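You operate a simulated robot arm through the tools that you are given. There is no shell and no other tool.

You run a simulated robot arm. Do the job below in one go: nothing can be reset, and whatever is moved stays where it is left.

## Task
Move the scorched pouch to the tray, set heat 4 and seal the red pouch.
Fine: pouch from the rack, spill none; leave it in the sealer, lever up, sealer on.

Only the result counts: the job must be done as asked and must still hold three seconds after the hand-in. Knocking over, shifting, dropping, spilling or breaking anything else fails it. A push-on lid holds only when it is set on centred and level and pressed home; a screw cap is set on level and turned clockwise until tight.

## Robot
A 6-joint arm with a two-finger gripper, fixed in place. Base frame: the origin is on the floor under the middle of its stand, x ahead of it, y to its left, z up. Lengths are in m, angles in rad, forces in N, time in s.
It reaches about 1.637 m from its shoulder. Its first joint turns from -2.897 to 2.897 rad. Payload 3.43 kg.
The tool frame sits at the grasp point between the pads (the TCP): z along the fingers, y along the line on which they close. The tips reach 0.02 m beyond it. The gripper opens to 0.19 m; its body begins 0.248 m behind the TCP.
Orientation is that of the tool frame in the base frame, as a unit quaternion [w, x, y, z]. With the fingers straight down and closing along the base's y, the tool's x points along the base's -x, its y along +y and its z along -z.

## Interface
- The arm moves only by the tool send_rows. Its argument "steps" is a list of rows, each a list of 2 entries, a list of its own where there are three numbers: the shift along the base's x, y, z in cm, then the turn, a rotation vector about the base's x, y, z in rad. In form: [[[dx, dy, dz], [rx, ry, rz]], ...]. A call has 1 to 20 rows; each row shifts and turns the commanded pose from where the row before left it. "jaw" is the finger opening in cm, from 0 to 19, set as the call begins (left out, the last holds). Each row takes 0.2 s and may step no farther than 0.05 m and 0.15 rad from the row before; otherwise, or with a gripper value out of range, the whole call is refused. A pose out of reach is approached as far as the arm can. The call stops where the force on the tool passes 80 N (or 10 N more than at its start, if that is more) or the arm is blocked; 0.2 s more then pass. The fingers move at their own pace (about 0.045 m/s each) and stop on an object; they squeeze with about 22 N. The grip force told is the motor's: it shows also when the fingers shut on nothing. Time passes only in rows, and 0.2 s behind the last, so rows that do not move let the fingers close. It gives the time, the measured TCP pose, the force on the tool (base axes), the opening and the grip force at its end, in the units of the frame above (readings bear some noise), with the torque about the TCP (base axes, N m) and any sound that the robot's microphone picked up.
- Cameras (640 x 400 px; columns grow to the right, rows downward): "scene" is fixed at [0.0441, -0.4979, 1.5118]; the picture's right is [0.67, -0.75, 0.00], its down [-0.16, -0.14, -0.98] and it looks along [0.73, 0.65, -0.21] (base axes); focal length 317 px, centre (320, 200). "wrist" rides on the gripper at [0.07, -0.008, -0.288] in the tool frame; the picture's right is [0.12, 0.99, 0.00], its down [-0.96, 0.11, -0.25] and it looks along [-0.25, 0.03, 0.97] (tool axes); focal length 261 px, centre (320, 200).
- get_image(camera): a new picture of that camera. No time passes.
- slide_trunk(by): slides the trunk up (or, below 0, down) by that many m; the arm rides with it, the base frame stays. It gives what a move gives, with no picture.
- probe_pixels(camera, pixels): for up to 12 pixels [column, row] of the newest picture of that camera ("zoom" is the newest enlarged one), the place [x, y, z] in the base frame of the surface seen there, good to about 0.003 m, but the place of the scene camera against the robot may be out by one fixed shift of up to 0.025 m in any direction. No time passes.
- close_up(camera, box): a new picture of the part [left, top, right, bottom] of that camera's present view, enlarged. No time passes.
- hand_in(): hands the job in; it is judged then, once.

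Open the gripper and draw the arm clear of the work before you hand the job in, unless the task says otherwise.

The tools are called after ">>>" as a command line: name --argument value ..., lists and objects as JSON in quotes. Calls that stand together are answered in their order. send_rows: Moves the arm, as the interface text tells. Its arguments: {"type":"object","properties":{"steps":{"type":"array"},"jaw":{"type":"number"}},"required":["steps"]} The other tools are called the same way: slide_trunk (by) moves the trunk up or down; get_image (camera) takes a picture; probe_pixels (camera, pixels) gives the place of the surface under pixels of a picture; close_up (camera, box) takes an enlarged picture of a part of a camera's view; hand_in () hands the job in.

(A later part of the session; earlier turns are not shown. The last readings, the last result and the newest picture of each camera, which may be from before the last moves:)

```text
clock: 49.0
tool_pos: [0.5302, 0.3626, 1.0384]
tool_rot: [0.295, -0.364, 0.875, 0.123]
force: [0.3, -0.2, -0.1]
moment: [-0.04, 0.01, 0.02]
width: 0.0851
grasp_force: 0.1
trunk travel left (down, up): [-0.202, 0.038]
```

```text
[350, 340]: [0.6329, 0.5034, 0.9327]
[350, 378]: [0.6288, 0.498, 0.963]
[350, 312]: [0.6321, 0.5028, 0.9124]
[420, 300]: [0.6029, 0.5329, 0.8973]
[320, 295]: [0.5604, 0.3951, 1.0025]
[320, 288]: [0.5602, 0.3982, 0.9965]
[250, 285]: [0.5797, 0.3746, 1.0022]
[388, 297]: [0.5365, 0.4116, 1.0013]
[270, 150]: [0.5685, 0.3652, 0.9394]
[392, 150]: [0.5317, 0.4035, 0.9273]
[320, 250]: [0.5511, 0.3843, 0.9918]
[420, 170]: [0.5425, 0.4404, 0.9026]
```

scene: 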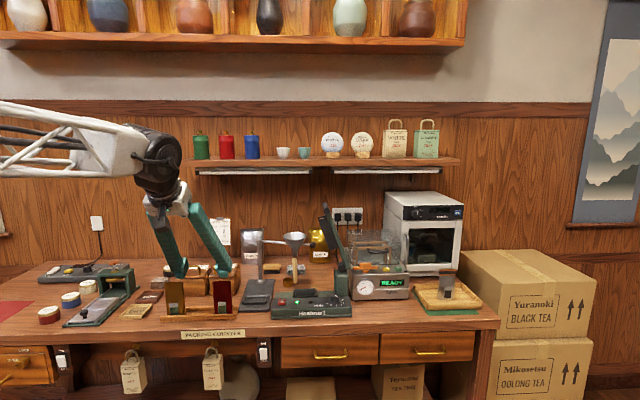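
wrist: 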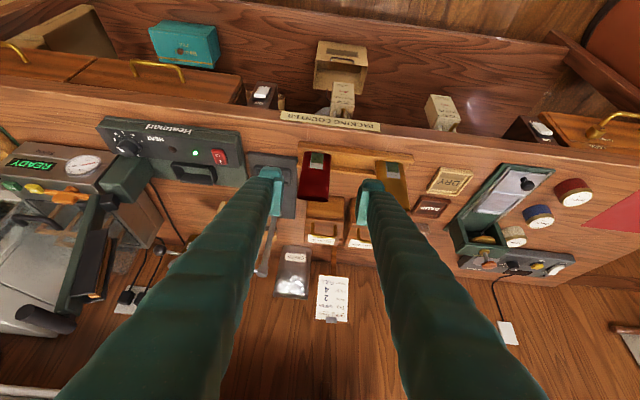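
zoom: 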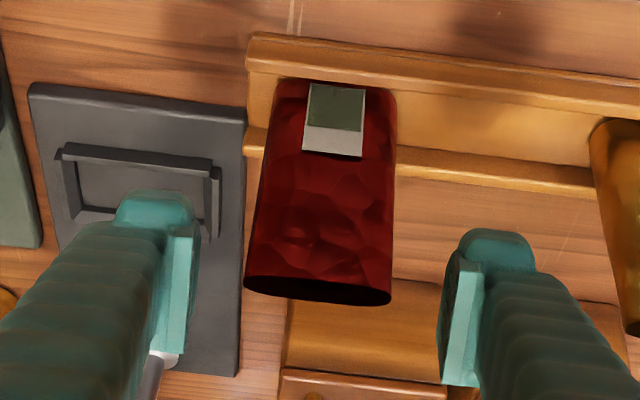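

Caddy front is at V≈0.80, plenty of room. I go the rest of the way and close gently on the red pouch.

>>> send_rows --steps '[[[1.5, 1.5, -2.785], [0, 0, 0]], [[1.5, 1.5, -2.785], [0, 0, 0]], [[0, 0, 0], [0, 0, 0]]]'

>>> close_up --camera "wrist" --box '[240, 110, 400, 230]'

>>> send_rows --steps '[[[0, 0, 0], [0, 0, 0]], [[0, 0, 0], [0, 0, 0]], [[0, 0, 0], [0, 0, 0]], [[0, 0, 0], [0, 0, 0]]]' --jaw 4.5

>>> close_up --camera "wrist" --box '[240, 110, 400, 230]'

>>> close_up --camera "scene" --box '[150, 230, 270, 325]'

```text
clock: 49.8
tool_pos: [0.5589, 0.3887, 0.9832]
tool_rot: [0.295, -0.364, 0.875, 0.123]
force: [-0.6, -0.1, -0.1]
moment: [0.01, 0.0, 0.01]
width: 0.0851
grasp_force: 0.0
trunk travel left (down, up): [-0.202, 0.038]
```

```text
3.33 times, centred on (320, 170) of wrist
```

zoom: 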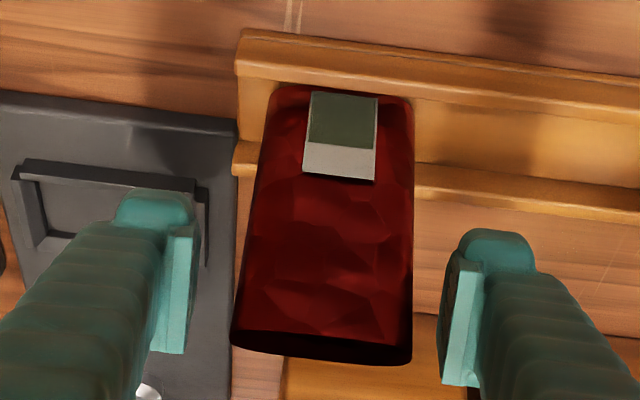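

```text
clock: 50.8
tool_pos: [0.5584, 0.3879, 0.9834]
tool_rot: [0.294, -0.364, 0.875, 0.123]
force: [-0.2, -0.7, -1.3]
moment: [0.0, 0.01, 0.03]
width: 0.058
grasp_force: 22.9
trunk travel left (down, up): [-0.202, 0.038]
```

```text
3.33 times, centred on (320, 170) of wrist
```

zoom: 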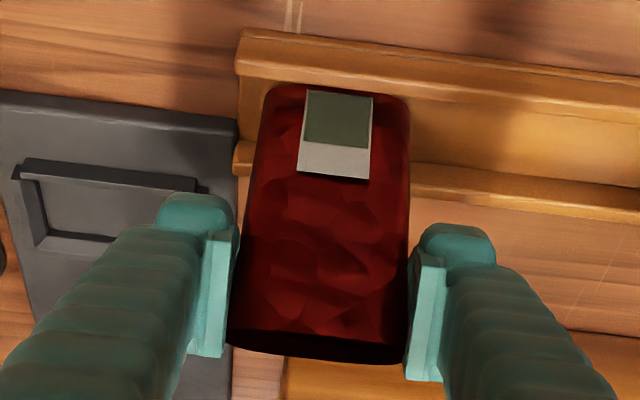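

```text
4.21 times, centred on (210, 278) of scene
```

zoom: 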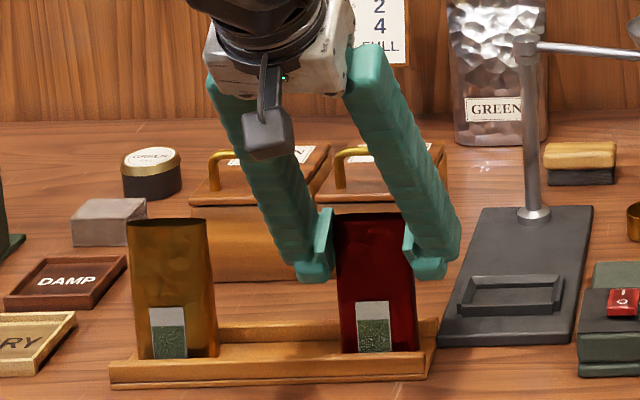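

Gripped at 5.8 cm, 23 N. I lift the red pouch slowly straight up.

>>> send_rows --steps '[[[0, 0, 0.3], [0, 0, 0]], [[0, 0, 0.7], [0, 0, 0]], [[0, 0, 1.0], [0, 0, 0]], [[0, 0, 1.3], [0, 0, 0]], [[0, 0, 1.3], [0, 0, 0]], [[0, 0, 1.3], [0, 0, 0]], [[0, 0, 1.3], [0, 0, 0]], [[0, 0, 1.3], [0, 0, 0]], [[0, 0, 1.0], [0, 0, 0]], [[0, 0, 0.5], [0, 0, 0]], [[0, 0, 0], [0, 0, 0]]]'

>>> get_image --camera "wrist"

>>> close_up --camera "scene" --box '[150, 210, 270, 325]'

```text
clock: 53.2
tool_pos: [0.558, 0.3898, 1.0863]
tool_rot: [0.296, -0.363, 0.875, 0.123]
force: [0.1, -0.1, -0.8]
moment: [0.03, -0.01, 0.02]
width: 0.0581
grasp_force: 21.7
trunk travel left (down, up): [-0.202, 0.038]
```

```text
taken
```

wrist: 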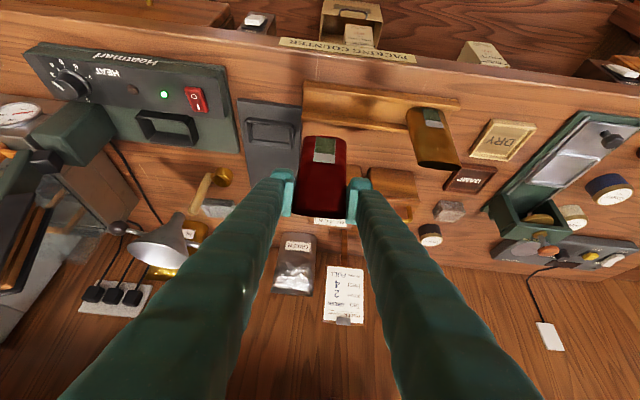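

```text
3.48 times, centred on (210, 268) of scene
```

zoom: 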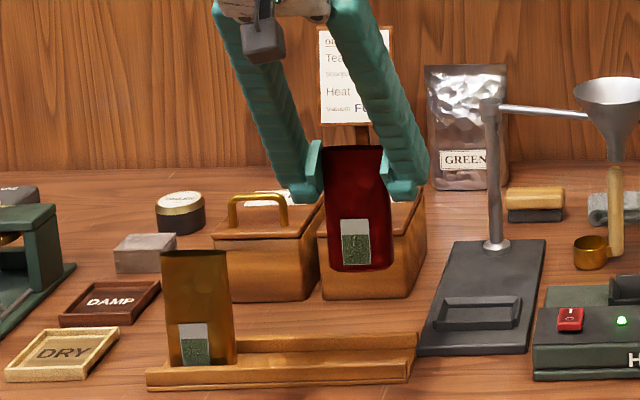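

The pouch hangs upright. I carry it smoothly along to the front of the sealer at the same height.

>>> send_rows --steps '[[[0.473, -0.802, 0], [0, 0, 0]], [[0.828, -1.404, 0], [0, 0, 0]], [[1.183, -2.006, 0], [0, 0, 0]], [[1.183, -2.006, 0], [0, 0, 0]], [[1.183, -2.006, 0], [0, 0, 0]], [[1.183, -2.006, 0], [0, 0, 0]], [[1.183, -2.006, 0], [0, 0, 0]], [[1.183, -2.006, 0], [0, 0, 0]], [[1.183, -2.006, 0], [0, 0, 0]], [[1.183, -2.006, 0], [0, 0, 0]], [[1.183, -2.006, 0], [0, 0, 0]], [[1.183, -2.006, 0], [0, 0, 0]], [[0.828, -1.404, 0], [0, 0, 0]], [[0.473, -0.802, 0], [0, 0, 0]], [[0, 0, 0], [0, 0, 0]]]'

>>> get_image --camera "wrist"

>>> close_up --camera "scene" --box '[250, 190, 370, 320]'

```text
clock: 56.4
tool_pos: [0.7016, 0.1451, 1.0847]
tool_rot: [0.295, -0.363, 0.875, 0.123]
force: [0.4, 0.3, -0.7]
moment: [0.0, 0.01, 0.01]
width: 0.058
grasp_force: 22.0
trunk travel left (down, up): [-0.202, 0.038]
```

```text
taken
```

wrist: 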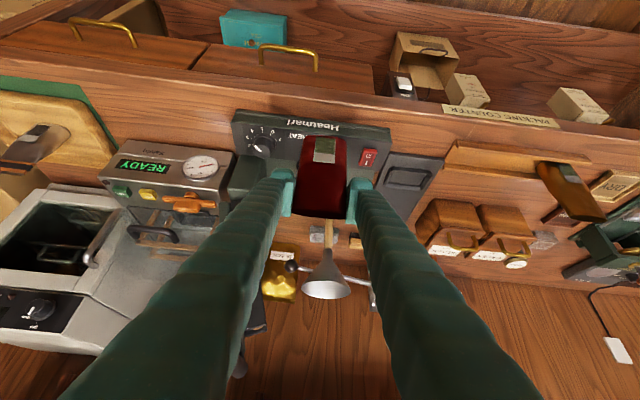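

```text
3.08 times, centred on (310, 255) of scene
```

zoom: 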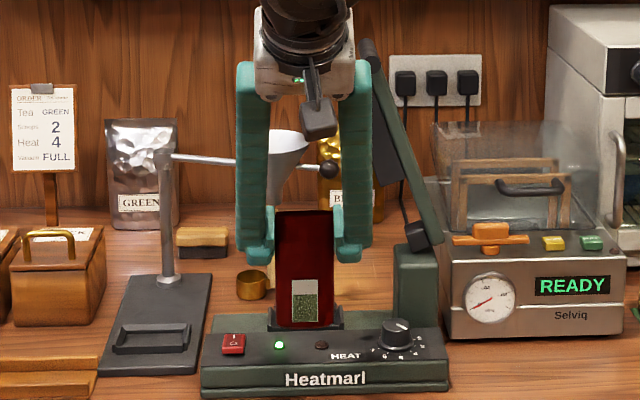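

I probe the held pouch's edges to know its exact offset and tilt relative to the hand before insertion.

>>> close_up --camera "wrist" --box '[240, 110, 400, 230]'

>>> probe_pixels --camera "zoom" --pixels '[[280, 100], [395, 110], [250, 300], [395, 310], [320, 200], [320, 300], [320, 345], [345, 100], [240, 335], [400, 345], [335, 120], [320, 260]]'

```text
3.33 times, centred on (320, 170) of wrist
```

zoom: 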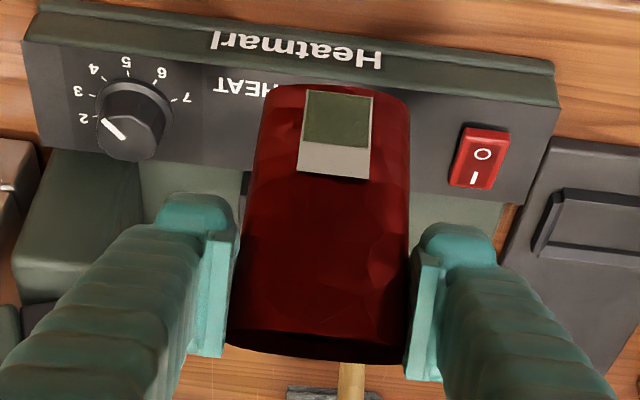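

```text
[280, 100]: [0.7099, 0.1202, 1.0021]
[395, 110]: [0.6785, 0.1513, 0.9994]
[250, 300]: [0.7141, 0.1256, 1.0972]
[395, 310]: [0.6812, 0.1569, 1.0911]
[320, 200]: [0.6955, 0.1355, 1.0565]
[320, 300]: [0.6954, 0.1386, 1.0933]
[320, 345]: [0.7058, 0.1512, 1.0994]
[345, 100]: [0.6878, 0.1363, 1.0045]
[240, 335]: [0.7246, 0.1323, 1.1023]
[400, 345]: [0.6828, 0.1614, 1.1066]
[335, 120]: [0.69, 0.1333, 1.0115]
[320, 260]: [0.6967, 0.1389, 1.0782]
```

The pouch hangs vertical, centred on the hand. I shift 10 cm left briefly so both cameras can see the empty nest and measure its opening.

>>> send_rows --steps '[[[-0.7, 0.7, 0], [0, 0, 0]], [[-1.4, 1.4, 0], [0, 0, 0]], [[-1.4, 1.4, 0], [0, 0, 0]], [[-1.4, 1.4, 0], [0, 0, 0]], [[-1.4, 1.4, 0], [0, 0, 0]], [[-0.7, 0.7, 0], [0, 0, 0]], [[0, 0, 0], [0, 0, 0]]]'

>>> close_up --camera "scene" --box '[280, 260, 350, 320]'

>>> get_image --camera "wrist"

>>> close_up --camera "wrist" --box '[180, 100, 300, 200]'

```text
clock: 58.0
tool_pos: [0.6305, 0.2153, 1.0843]
tool_rot: [0.295, -0.363, 0.875, 0.123]
force: [0.0, 0.1, 0.1]
moment: [-0.01, 0.01, 0.01]
width: 0.0579
grasp_force: 22.3
trunk travel left (down, up): [-0.202, 0.038]
```

```text
6.67 times, centred on (315, 290) of scene
```

zoom: 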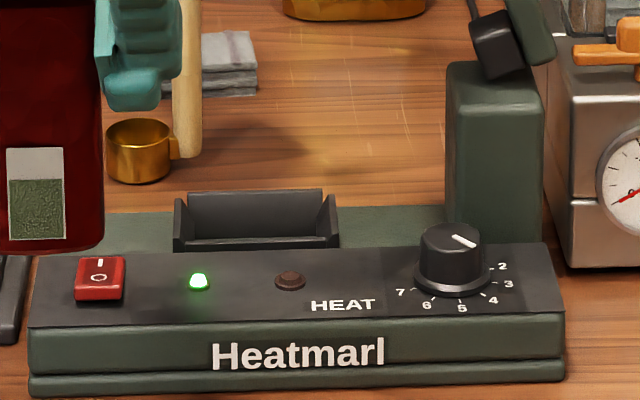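

```text
taken
```

wrist: 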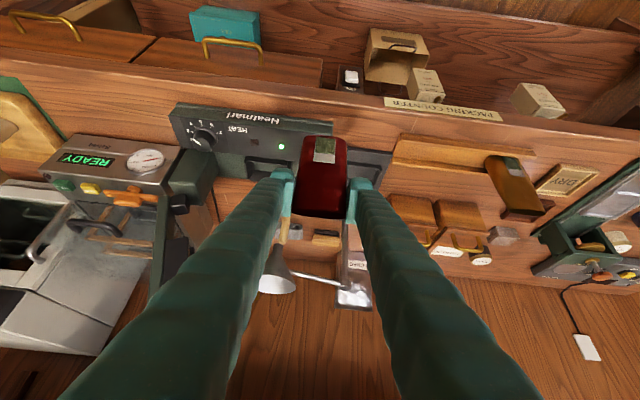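

```text
4.00 times, centred on (240, 150) of wrist
```

zoom: 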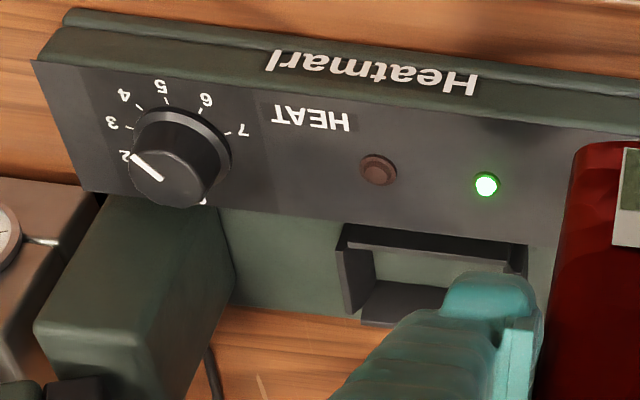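

I probe the nest's walls in both views: front wall, floor, and the taller back wall.

>>> probe_pixels --camera "zoom" --pixels '[[430, 238], [430, 252], [420, 270], [400, 283], [385, 300], [380, 320], [348, 250], [355, 280], [520, 258], [440, 245], [365, 235], [365, 310]]'

>>> close_up --camera "scene" --box '[295, 275, 335, 305]'

>>> probe_pixels --camera "zoom" --pixels '[[100, 80], [300, 70], [380, 80], [80, 60], [395, 60], [240, 40], [240, 100], [240, 150], [240, 165], [60, 110], [400, 110], [240, 130]]'

```text
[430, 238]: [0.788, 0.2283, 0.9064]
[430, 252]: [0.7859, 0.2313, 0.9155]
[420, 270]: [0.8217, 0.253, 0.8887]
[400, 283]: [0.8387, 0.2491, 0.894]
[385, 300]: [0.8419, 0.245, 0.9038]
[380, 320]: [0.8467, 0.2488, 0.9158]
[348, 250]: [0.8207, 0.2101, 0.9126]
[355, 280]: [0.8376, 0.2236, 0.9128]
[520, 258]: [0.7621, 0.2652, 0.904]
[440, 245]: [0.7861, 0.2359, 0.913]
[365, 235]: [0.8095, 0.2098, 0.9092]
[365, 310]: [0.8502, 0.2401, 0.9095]
```

```text
13.33 times, centred on (315, 290) of scene
```

zoom: 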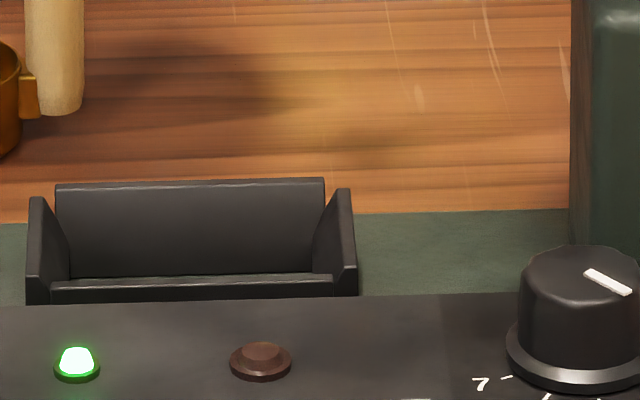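

```text
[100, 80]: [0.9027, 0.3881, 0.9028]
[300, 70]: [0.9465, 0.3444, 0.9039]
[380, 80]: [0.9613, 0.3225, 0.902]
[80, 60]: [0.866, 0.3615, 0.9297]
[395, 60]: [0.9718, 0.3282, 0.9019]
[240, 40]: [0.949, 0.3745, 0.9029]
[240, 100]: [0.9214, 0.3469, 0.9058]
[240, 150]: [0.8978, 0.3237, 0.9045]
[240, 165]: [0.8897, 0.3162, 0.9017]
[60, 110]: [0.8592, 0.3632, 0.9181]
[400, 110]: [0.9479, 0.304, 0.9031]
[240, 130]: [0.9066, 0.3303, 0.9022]
```

Nest interior: floor z≈0.889, V≈0.727–0.768, U≈0.355–0.431. I return along +U, then move in over the nest at TCP (U 0.3925, V 0.748, z 1.06).

>>> send_rows --steps '[[[0.7, -0.7, 0], [0, 0, 0]], [[1.4, -1.4, 0], [0, 0, 0]], [[1.4, -1.4, 0], [0, 0, 0]], [[1.4, -1.4, 0], [0, 0, 0]], [[1.4, -1.4, 0], [0, 0, 0]], [[0.74, -0.74, 0], [0, 0, 0]], [[0.6, 0.6, 0], [0, 0, 0]], [[1.2, 1.2, -0.4], [0, 0, 0]], [[1.6, 1.6, -0.4], [0, 0, 0]], [[1.6, 1.6, -0.4], [0, 0, 0]], [[1.6, 1.6, -0.4], [0, 0, 0]], [[1.6, 1.6, -0.4], [0, 0, 0]], [[1.2, 1.2, -0.4], [0, 0, 0]], [[0.7, 0.7, 0], [0, 0, 0]], [[0.37, 0.37, 0], [0, 0, 0]], [[0, 0, 0], [0, 0, 0]]]'

>>> get_image --camera "wrist"

>>> close_up --camera "scene" --box '[260, 200, 370, 310]'

```text
clock: 61.4
tool_pos: [0.8076, 0.25, 1.0582]
tool_rot: [0.295, -0.363, 0.875, 0.123]
force: [-0.1, 0.2, -1.2]
moment: [0.0, 0.0, -0.03]
width: 0.0581
grasp_force: 22.0
trunk travel left (down, up): [-0.202, 0.038]
```

```text
taken
```

wrist: 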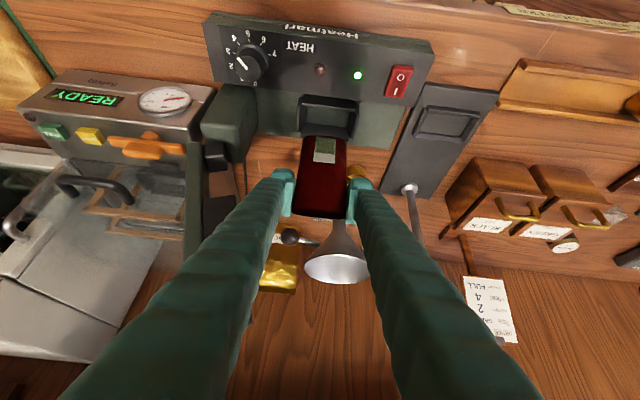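

```text
3.64 times, centred on (315, 255) of scene
```

zoom: 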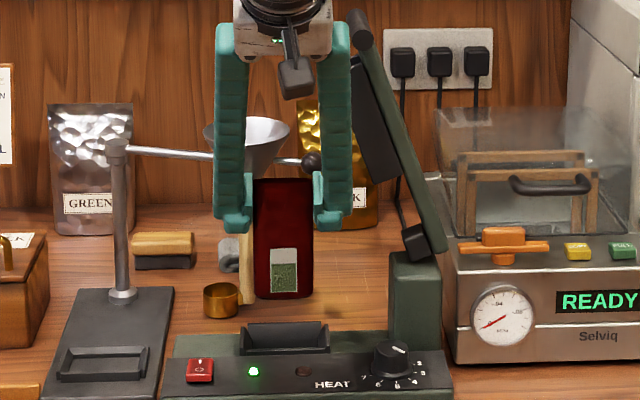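

The pouch (zoom x 254–312) is centred above the nest (x 240–328). I lower it to just above the floor.

>>> send_rows --steps '[[[0, 0, -0.5], [0, 0, 0]], [[0, 0, -1], [0, 0, 0]], [[0, 0, -1], [0, 0, 0]], [[0, 0, -1], [0, 0, 0]], [[0, 0, -1], [0, 0, 0]], [[0, 0, -1], [0, 0, 0]], [[0, 0, -0.6], [0, 0, 0]], [[0, 0, -0.4], [0, 0, 0]], [[0, 0, 0], [0, 0, 0]]]'

>>> close_up --camera "wrist" --box '[240, 100, 400, 230]'

>>> close_up --camera "scene" --box '[260, 220, 350, 310]'

```text
clock: 63.4
tool_pos: [0.8067, 0.2484, 0.9957]
tool_rot: [0.295, -0.363, 0.875, 0.122]
force: [-0.9, -1.1, 0.1]
moment: [0.0, 0.01, 0.0]
width: 0.0579
grasp_force: 22.4
trunk travel left (down, up): [-0.202, 0.038]
```

```text
3.08 times, centred on (320, 165) of wrist
```

zoom: 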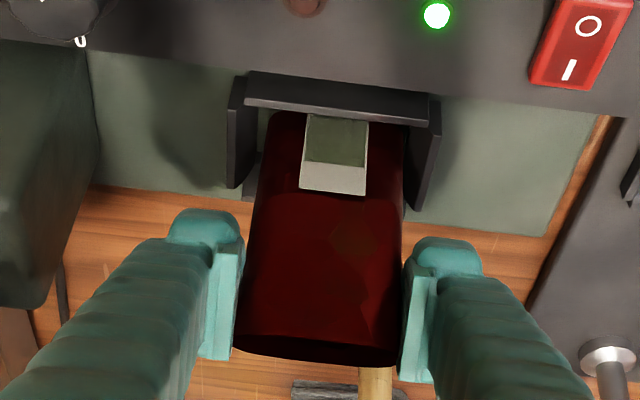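

```text
4.44 times, centred on (305, 265) of scene
```

zoom: 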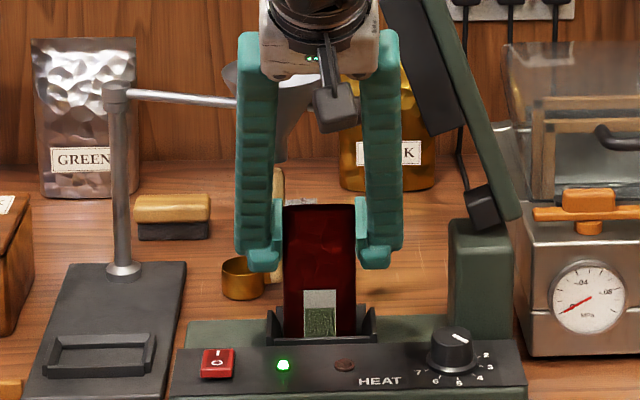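

It's inside the nest walls without contact. I lower in millimetre steps until I feel the floor.

>>> send_rows --steps '[[[0, 0, -0.4], [0, 0, 0]], [[0, 0, -0.3], [0, 0, 0]], [[0, 0, 0], [0, 0, 0]]]'

>>> send_rows --steps '[[[0, 0, -0.2], [0, 0, 0]], [[0, 0, 0], [0, 0, 0]]]'

>>> send_rows --steps '[[[0, 0, -0.2], [0, 0, 0]], [[0, 0, 0], [0, 0, 0]]]'

```text
clock: 64.2
tool_pos: [0.8062, 0.2492, 0.9896]
tool_rot: [0.295, -0.364, 0.875, 0.123]
force: [3.8, 3.2, 6.3]
moment: [0.27, -0.28, -0.05]
width: 0.0584
grasp_force: 21.8
trunk travel left (down, up): [-0.202, 0.038]
```

```text
clock: 64.8
tool_pos: [0.8057, 0.2486, 0.9865]
tool_rot: [0.295, -0.365, 0.875, 0.123]
force: [1.1, 1.4, 12.0]
moment: [0.08, -0.01, -0.07]
width: 0.0583
grasp_force: 21.9
trunk travel left (down, up): [-0.202, 0.038]
```

```text
clock: 65.4
tool_pos: [0.8064, 0.2482, 0.9845]
tool_rot: [0.295, -0.364, 0.875, 0.123]
force: [-0.2, -1.0, 13.2]
moment: [-0.05, -0.01, 0.01]
width: 0.0585
grasp_force: 22.5
trunk travel left (down, up): [-0.202, 0.038]
```

Contact at about z 0.985 with 13 N upward. I look at how the pouch sits before releasing.

>>> close_up --camera "wrist" --box '[240, 100, 400, 230]'

>>> probe_pixels --camera "zoom" --pixels '[[280, 130], [390, 135], [250, 320], [395, 330], [320, 250], [320, 300], [320, 345], [340, 90], [240, 335], [395, 350], [270, 160], [320, 330]]'

>>> close_up --camera "scene" --box '[280, 240, 340, 310]'

```text
3.08 times, centred on (320, 165) of wrist
```

zoom: 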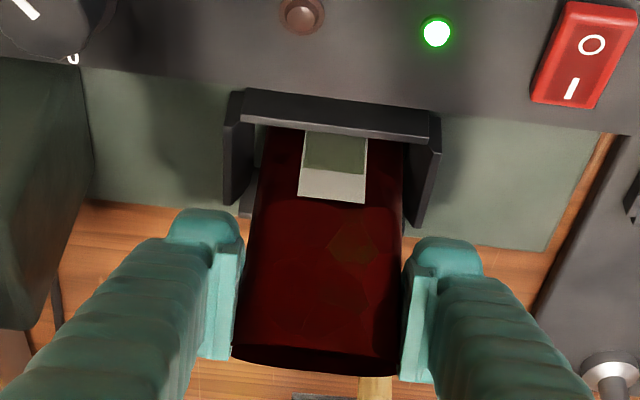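

```text
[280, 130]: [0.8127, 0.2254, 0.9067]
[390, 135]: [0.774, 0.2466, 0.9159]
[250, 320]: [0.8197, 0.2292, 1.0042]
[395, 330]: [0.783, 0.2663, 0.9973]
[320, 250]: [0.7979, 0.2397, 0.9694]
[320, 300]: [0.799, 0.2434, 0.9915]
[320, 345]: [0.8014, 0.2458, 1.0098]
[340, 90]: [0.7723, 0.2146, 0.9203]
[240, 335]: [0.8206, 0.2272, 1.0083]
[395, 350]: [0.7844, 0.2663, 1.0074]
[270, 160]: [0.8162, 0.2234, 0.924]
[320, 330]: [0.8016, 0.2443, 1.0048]
```

```text
5.71 times, centred on (310, 275) of scene
```

zoom: 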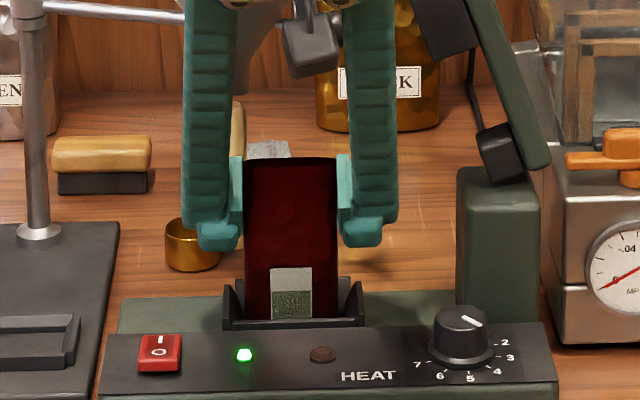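

The pouch top is at z≈1.010, like the old one, but it sits about 5 mm further forward than the scorched one did. I lift 3 mm, shift 5 mm back (+V), and lower again.

>>> send_rows --steps '[[[0, 0, 0.4], [0, 0, 0]], [[0.18, 0.18, 0.1], [0, 0, 0]], [[0.18, 0.18, 0], [0, 0, 0]], [[0, 0, 0], [0, 0, 0]]]'

>>> send_rows --steps '[[[0, 0, -0.3], [0, 0, 0]], [[0, 0, 0], [0, 0, 0]]]'

>>> send_rows --steps '[[[0, 0, -0.2], [0, 0, 0]], [[0, 0, 0], [0, 0, 0]]]'

```text
clock: 66.4
tool_pos: [0.8104, 0.2526, 0.988]
tool_rot: [0.293, -0.364, 0.875, 0.122]
force: [-0.2, -0.2, -0.4]
moment: [0.0, -0.02, 0.01]
width: 0.0586
grasp_force: 21.7
trunk travel left (down, up): [-0.202, 0.038]
```

```text
clock: 67.0
tool_pos: [0.8112, 0.2526, 0.9861]
tool_rot: [0.294, -0.364, 0.875, 0.122]
force: [0.3, -0.4, -0.2]
moment: [0.03, -0.02, -0.02]
width: 0.0585
grasp_force: 22.3
trunk travel left (down, up): [-0.202, 0.038]
```

```text
clock: 67.6
tool_pos: [0.8118, 0.2527, 0.9848]
tool_rot: [0.295, -0.364, 0.875, 0.123]
force: [-0.4, -0.3, 8.9]
moment: [-0.02, 0.04, 0.01]
width: 0.0585
grasp_force: 21.9
trunk travel left (down, up): [-0.202, 0.038]
```

Clean floor contact now (8.9 N, no side force). I open slightly to release and check it stands.

>>> send_rows --steps '[[[0, 0, 0], [0, 0, 0]], [[0, 0, 0], [0, 0, 0]], [[0, 0, 0], [0, 0, 0]]]' --jaw 6.6

>>> close_up --camera "wrist" --box '[240, 100, 400, 230]'

>>> probe_pixels --camera "zoom" --pixels '[[280, 130], [250, 320], [395, 330], [320, 250], [320, 300], [320, 345], [240, 335], [395, 350], [270, 160], [320, 330]]'

>>> close_up --camera "scene" --box '[280, 240, 340, 310]'

```text
clock: 68.4
tool_pos: [0.8106, 0.2523, 0.984]
tool_rot: [0.295, -0.365, 0.875, 0.123]
force: [-0.3, -1.0, 0.3]
moment: [0.02, 0.01, 0.01]
width: 0.0659
grasp_force: 0.1
trunk travel left (down, up): [-0.202, 0.038]
```

```text
3.08 times, centred on (320, 165) of wrist
```

zoom: 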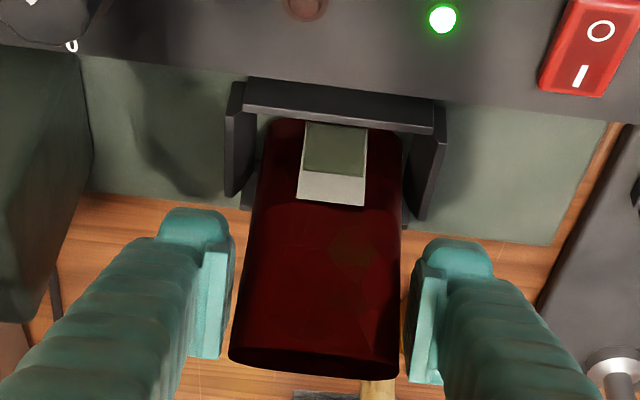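

```text
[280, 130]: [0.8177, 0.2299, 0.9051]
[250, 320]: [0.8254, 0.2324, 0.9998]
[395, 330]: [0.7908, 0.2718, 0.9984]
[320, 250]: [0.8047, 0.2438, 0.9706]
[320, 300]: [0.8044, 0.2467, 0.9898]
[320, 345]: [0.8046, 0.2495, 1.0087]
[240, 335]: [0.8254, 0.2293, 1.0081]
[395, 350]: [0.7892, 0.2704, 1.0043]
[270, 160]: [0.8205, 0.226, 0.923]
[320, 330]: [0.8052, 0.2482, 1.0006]
```

```text
5.71 times, centred on (310, 275) of scene
```

zoom: 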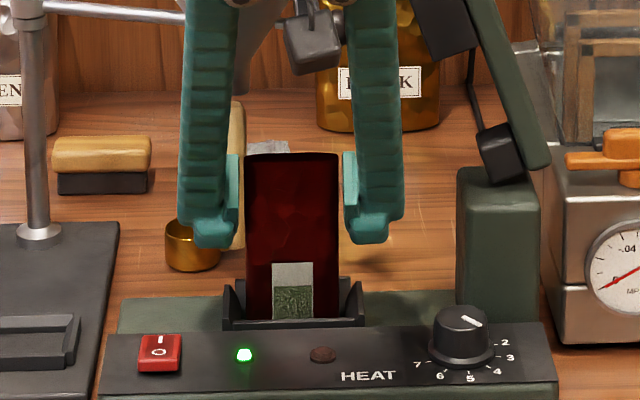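

The red pouch now sits exactly where the old one sat (top edges at V≈0.747–0.751) and stands by itself. I open fully to 8.5 cm and withdraw along the tool axis.

>>> send_rows --steps '[[[0, 0, 0], [0, 0, 0]], [[0, 0, 0], [0, 0, 0]], [[0, 0, 0], [0, 0, 0]]]' --jaw 8.5

>>> send_rows --steps '[[[-0.64, -0.64, 1.2], [0, 0, 0]], [[-1.27, -1.27, 2.4], [0, 0, 0]], [[-1.7, -1.7, 3.2], [0, 0, 0]], [[-1.7, -1.7, 3.2], [0, 0, 0]], [[-1.7, -1.7, 3.2], [0, 0, 0]], [[-1.7, -1.7, 3.2], [0, 0, 0]], [[-1.7, -1.7, 3.2], [0, 0, 0]], [[0, 0, 0], [0, 0, 0]]]'

>>> get_image --camera "wrist"

>>> close_up --camera "scene" --box '[270, 190, 370, 320]'

```text
clock: 69.2
tool_pos: [0.8106, 0.2524, 0.9831]
tool_rot: [0.295, -0.365, 0.874, 0.124]
force: [0.5, 0.1, 0.3]
moment: [0.01, 0.02, 0.0]
width: 0.085
grasp_force: 0.1
trunk travel left (down, up): [-0.202, 0.038]
```

```text
clock: 71.0
tool_pos: [0.7062, 0.1473, 1.1827]
tool_rot: [0.294, -0.364, 0.875, 0.122]
force: [0.3, -0.3, -0.3]
moment: [0.01, -0.02, 0.01]
width: 0.0849
grasp_force: 0.0
trunk travel left (down, up): [-0.202, 0.038]
```

```text
taken
```

wrist: 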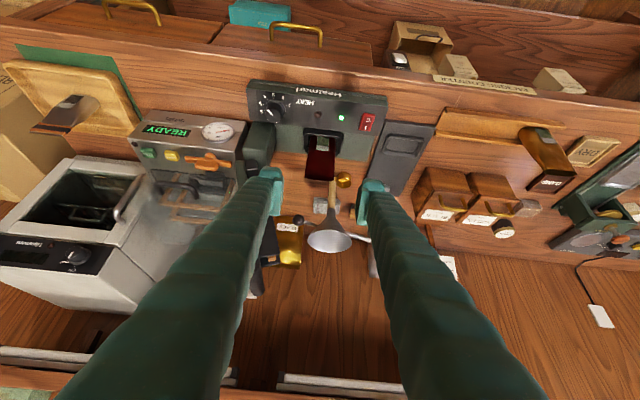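

```text
3.08 times, centred on (320, 255) of scene
```

zoom: 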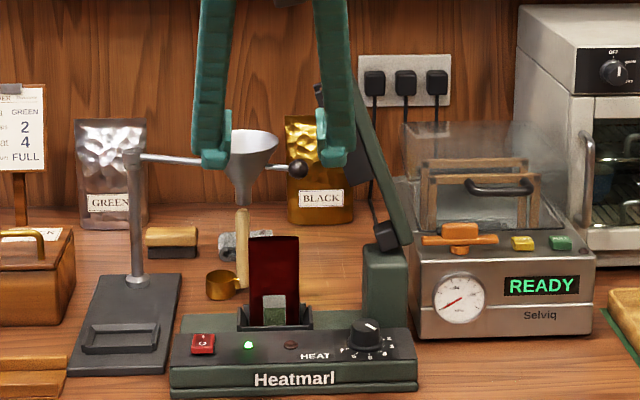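

The red pouch is standing in the nest, dial at 4, green light on. Now the lever: I take close-ups of its handle and bar and probe them.

>>> close_up --camera "scene" --box '[310, 195, 365, 275]'

>>> get_image --camera "scene"

```text
5.00 times, centred on (338, 235) of scene
```

zoom: 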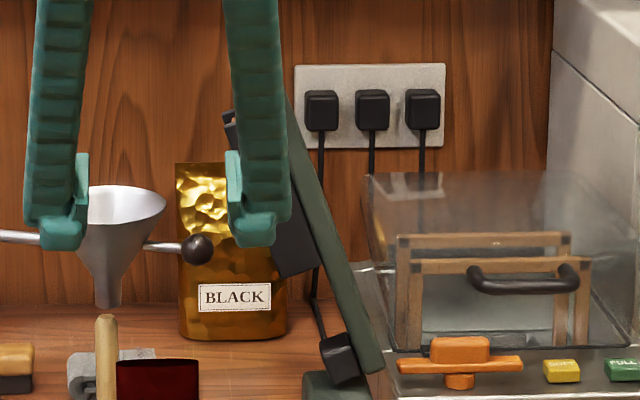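

```text
taken
```

scene: 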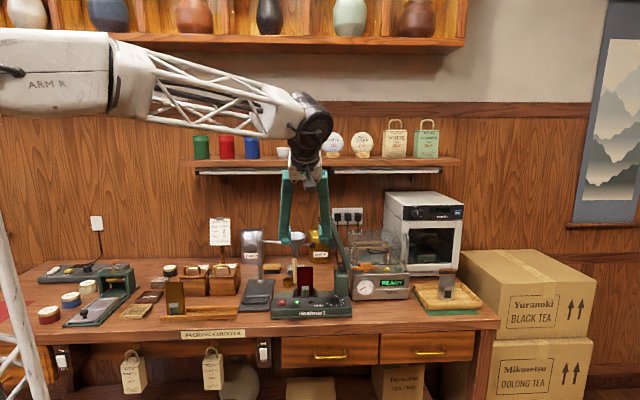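

The arm hides the handle, so I back off, rise to handle height (z≈1.25) and tilt the tool to ~70° so the wrist camera can see the handle end-on.

>>> send_rows --steps '[[[-0.19, -2.24, 1.4], [0.081, -0.081, 0]], [[-0.19, -2.24, 1.4], [0.081, -0.081, 0]], [[-0.19, -2.24, 1.4], [0.081, -0.081, 0]], [[-0.19, -2.24, 1.4], [0.081, -0.081, 0]], [[-0.19, -2.24, 1.4], [0.081, -0.081, 0]], [[0, 0, 0], [0, 0, 0]]]'

>>> get_image --camera "wrist"

>>> get_image --camera "scene"

```text
clock: 72.4
tool_pos: [0.6972, 0.0366, 1.2514]
tool_rot: [0.531, -0.314, 0.756, 0.22]
force: [-0.6, 0.4, 0.1]
moment: [0.0, -0.05, -0.02]
width: 0.085
grasp_force: 0.1
trunk travel left (down, up): [-0.202, 0.038]
```

```text
taken
```

wrist: 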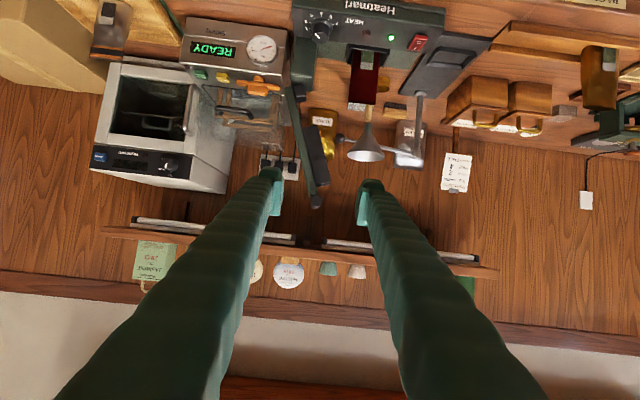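

```text
taken
```

scene: 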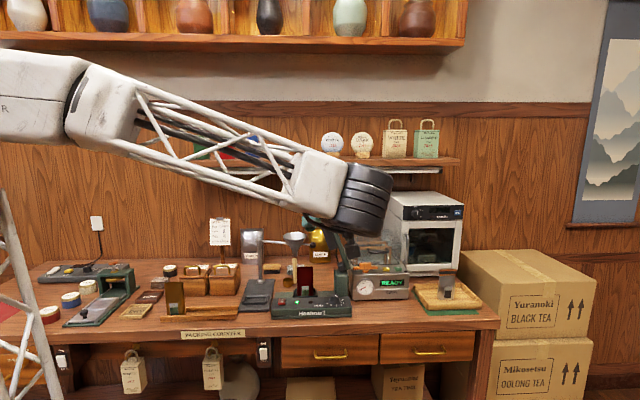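

Now the handle's end shows at wrist (316,202) with the bar at (318,155). I zoom and probe the lever parts.

>>> close_up --camera "wrist" --box '[270, 60, 370, 220]'

>>> close_up --camera "wrist" --box '[290, 140, 350, 215]'

>>> probe_pixels --camera "wrist" --pixels '[[316, 202], [312, 203], [320, 201], [316, 208], [316, 196], [310, 185], [305, 150], [298, 115], [318, 155], [326, 182], [312, 128], [300, 90]]'

```text
2.50 times, centred on (320, 140) of wrist
```

zoom: 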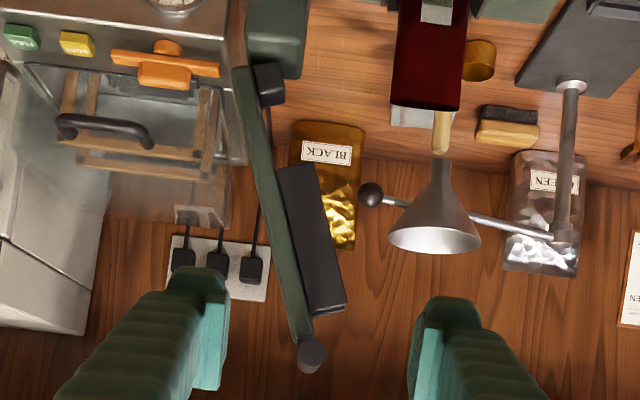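

```text
5.33 times, centred on (320, 178) of wrist
```

zoom: 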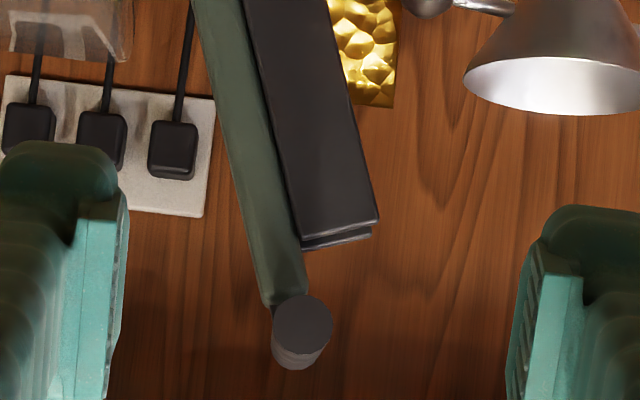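

```text
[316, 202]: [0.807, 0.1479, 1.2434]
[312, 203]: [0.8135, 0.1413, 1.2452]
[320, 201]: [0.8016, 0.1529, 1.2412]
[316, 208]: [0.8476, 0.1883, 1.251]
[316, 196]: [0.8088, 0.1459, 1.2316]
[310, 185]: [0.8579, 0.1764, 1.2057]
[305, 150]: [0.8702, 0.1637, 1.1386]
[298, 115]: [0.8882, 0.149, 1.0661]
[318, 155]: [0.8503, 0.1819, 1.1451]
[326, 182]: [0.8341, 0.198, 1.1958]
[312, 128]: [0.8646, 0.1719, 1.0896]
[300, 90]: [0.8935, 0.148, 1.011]
```

Handle: 2.3 cm diameter, axis along V, free part V 0.675–0.731, centre U≈0.465, z≈1.243; lever arm and bar lie behind V≈0.730. I open to 5 cm and slide in along V, stopping just before.

>>> send_rows --steps '[[[2.53, 2.51, -0.14], [0, 0, 0]], [[2.53, 2.51, -0.14], [0, 0, 0]], [[2.53, 2.51, -0.14], [0, 0, 0]], [[2.53, 2.51, -0.14], [0, 0, 0]], [[0, 0, 0], [0, 0, 0]]]' --jaw 5

>>> close_up --camera "wrist" --box '[260, 100, 380, 250]'

>>> close_up --camera "scene" --box '[290, 180, 380, 300]'

```text
clock: 73.6
tool_pos: [0.7985, 0.1359, 1.2456]
tool_rot: [0.53, -0.314, 0.756, 0.22]
force: [-0.2, -0.6, 0.0]
moment: [0.05, -0.03, 0.03]
width: 0.0502
grasp_force: 0.0
trunk travel left (down, up): [-0.202, 0.038]
```

```text
2.67 times, centred on (320, 175) of wrist
```

zoom: 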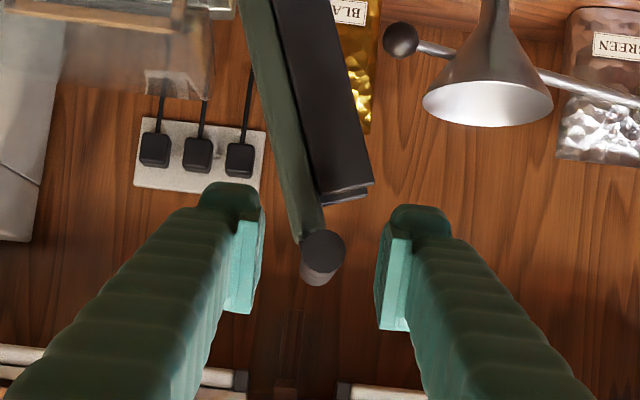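

```text
3.33 times, centred on (335, 240) of scene
```

zoom: 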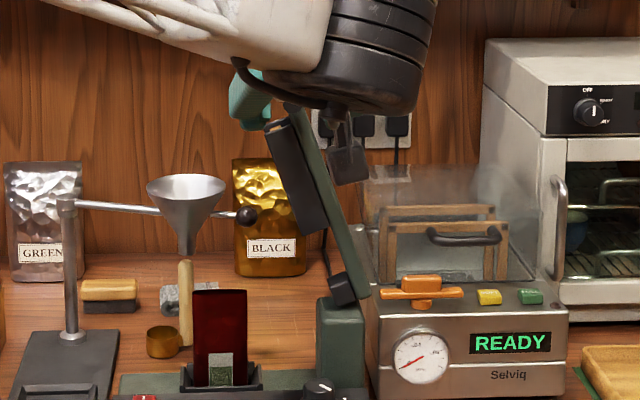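

Handle is centred between the pads. I go in the last 2.5 cm and close on it.

>>> send_rows --steps '[[[1.25, 1.25, -0.07], [0, 0, 0]], [[1.25, 1.25, -0.07], [0, 0, 0]], [[0, 0, 0], [0, 0, 0]]]'

>>> close_up --camera "wrist" --box '[260, 100, 380, 250]'

>>> probe_pixels --camera "zoom" --pixels '[[260, 215], [385, 220], [320, 255], [300, 200], [345, 150], [255, 250], [322, 270]]'

```text
clock: 74.4
tool_pos: [0.822, 0.1618, 1.2438]
tool_rot: [0.531, -0.314, 0.756, 0.219]
force: [0.5, -0.7, -0.2]
moment: [-0.05, -0.03, 0.02]
width: 0.0501
grasp_force: 0.0
trunk travel left (down, up): [-0.202, 0.038]
```

```text
2.67 times, centred on (320, 175) of wrist
```

zoom: 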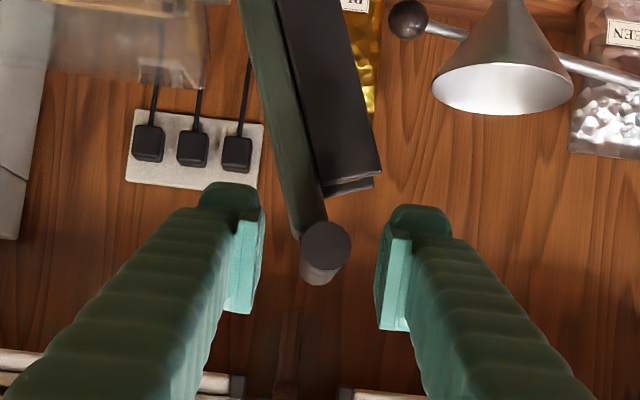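

```text
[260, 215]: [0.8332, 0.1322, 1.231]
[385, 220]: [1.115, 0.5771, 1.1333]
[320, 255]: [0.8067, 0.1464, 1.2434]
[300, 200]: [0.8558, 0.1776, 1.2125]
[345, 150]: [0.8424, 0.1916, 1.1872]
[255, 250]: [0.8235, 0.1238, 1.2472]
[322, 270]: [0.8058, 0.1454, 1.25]
```

The handle lies between the pads; closing the fingers now.

>>> send_rows --steps '[[[0, 0, 0], [0, 0, 0]], [[0, 0, 0], [0, 0, 0]], [[0, 0, 0], [0, 0, 0]], [[0, 0, 0], [0, 0, 0]]]' --jaw 1

>>> close_up --camera "wrist" --box '[260, 100, 380, 250]'

```text
clock: 75.4
tool_pos: [0.8222, 0.1627, 1.2436]
tool_rot: [0.53, -0.314, 0.756, 0.219]
force: [-6.9, 3.5, -1.4]
moment: [0.01, 0.04, 0.04]
width: 0.0187
grasp_force: 44.8
trunk travel left (down, up): [-0.202, 0.038]
```

```text
2.67 times, centred on (320, 175) of wrist
```

zoom: 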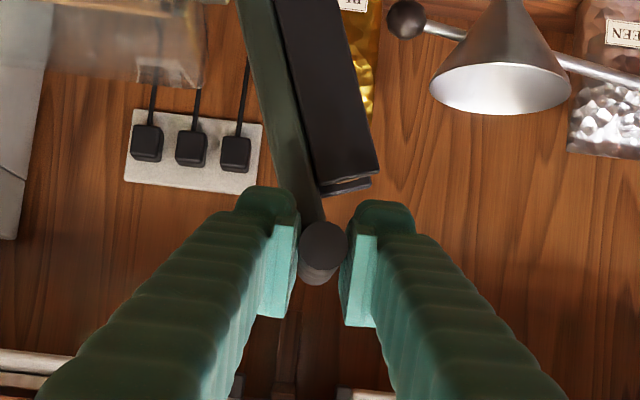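

Handle gripped at 1.9 cm. I start swinging the lever down-left along its arc (pivot ≈ U 0.535, z 1.01, radius 0.243), rolling the hand with it; first three small rows to check forces.

>>> send_rows --steps '[[[-1.273, 1.273, -0.62], [-0.0555, -0.0555, 0]], [[-1.245, 1.245, -0.76], [-0.0555, -0.0555, 0]], [[-1.195, 1.195, -0.9], [-0.0555, -0.0555, 0]]]'

>>> close_up --camera "wrist" --box '[260, 100, 380, 250]'

>>> get_image --camera "scene"

```text
clock: 76.2
tool_pos: [0.7845, 0.1996, 1.2195]
tool_rot: [0.564, -0.375, 0.725, 0.129]
force: [-3.8, 1.3, 3.7]
moment: [0.21, 0.05, 0.15]
width: 0.0186
grasp_force: 44.9
trunk travel left (down, up): [-0.202, 0.038]
```

```text
2.67 times, centred on (320, 175) of wrist
```

zoom: 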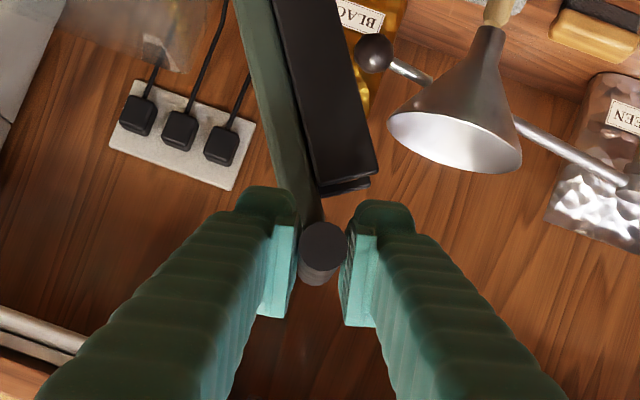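

```text
taken
```

scene: 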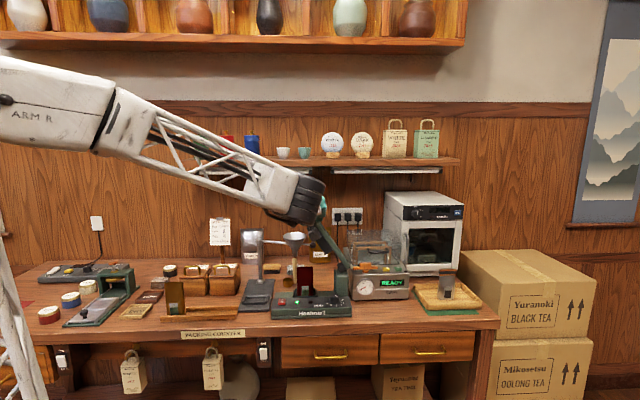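

The lever follows with tiny forces. I continue six more rows.

>>> send_rows --steps '[[[-1.138, 1.138, -1.02], [-0.0555, -0.0555, 0]], [[-1.075, 1.075, -1.15], [-0.0555, -0.0555, 0]], [[-1.011, 1.011, -1.26], [-0.0555, -0.0555, 0]], [[-0.94, 0.94, -1.38], [-0.0555, -0.0555, 0]], [[-0.863, 0.863, -1.47], [-0.0555, -0.0555, 0]], [[-0.771, 0.771, -1.57], [-0.0555, -0.0555, 0]]]'

>>> get_image --camera "wrist"

>>> close_up --camera "scene" --box '[260, 190, 380, 310]'

```text
clock: 77.6
tool_pos: [0.7261, 0.2456, 1.1607]
tool_rot: [0.597, -0.484, 0.638, -0.048]
force: [17.4, 4.3, -9.3]
moment: [0.14, -0.05, -0.01]
width: 0.0187
grasp_force: 44.5
out of reach, approached as far as the arm can: row 6
trunk travel left (down, up): [-0.202, 0.038]
```

```text
taken
```

wrist: 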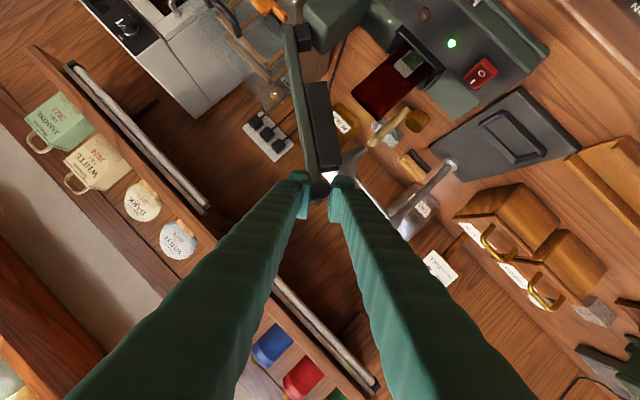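

```text
3.33 times, centred on (320, 250) of scene
```

zoom: 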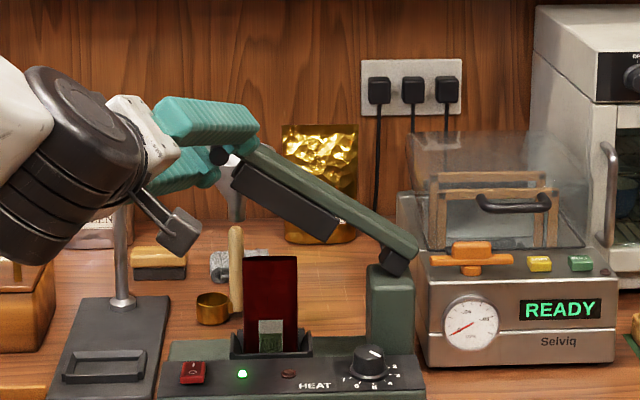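

The arm reaches a joint limit with this much roll (lever now at about half travel). While still holding the handle, I back up slightly on the arc and unroll the hand around the handle axis.

>>> send_rows --steps '[[[0.771, -0.771, 1.57], [0.0555, 0.0555, 0]], [[0, 0, 0], [0.0888, 0.0888, 0]], [[0, 0, 0], [0.0888, 0.0888, 0]], [[0, 0, 0], [0.0888, 0.0888, 0]]]'

>>> close_up --camera "wrist" --box '[240, 80, 400, 250]'

>>> close_up --camera "scene" --box '[260, 190, 380, 310]'

```text
clock: 78.6
tool_pos: [0.7323, 0.2373, 1.1772]
tool_rot: [0.564, -0.379, 0.723, 0.124]
force: [4.5, -22.8, -15.2]
moment: [-0.42, 0.05, -0.25]
width: 0.0188
grasp_force: 44.9
trunk travel left (down, up): [-0.202, 0.038]
```

```text
2.35 times, centred on (320, 165) of wrist
```

zoom: 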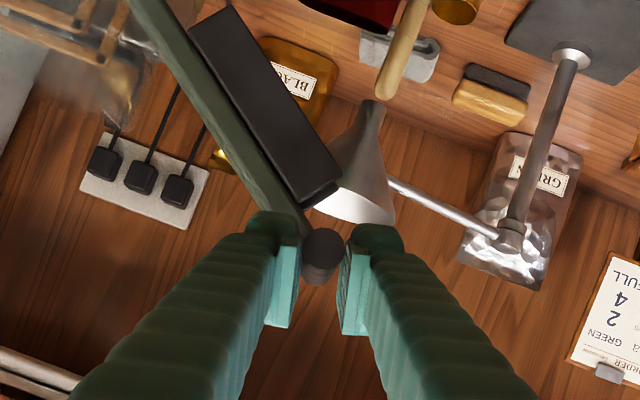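

```text
3.33 times, centred on (320, 250) of scene
```

zoom: 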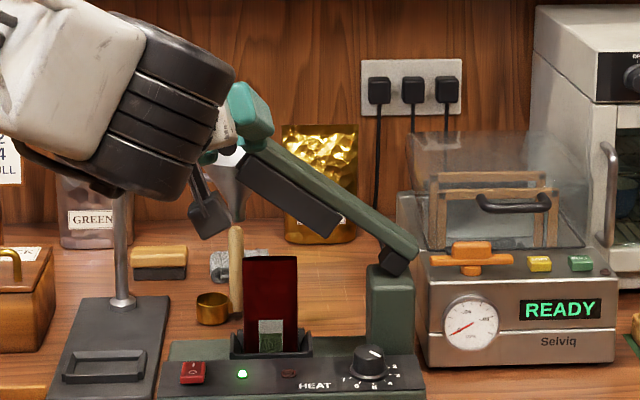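

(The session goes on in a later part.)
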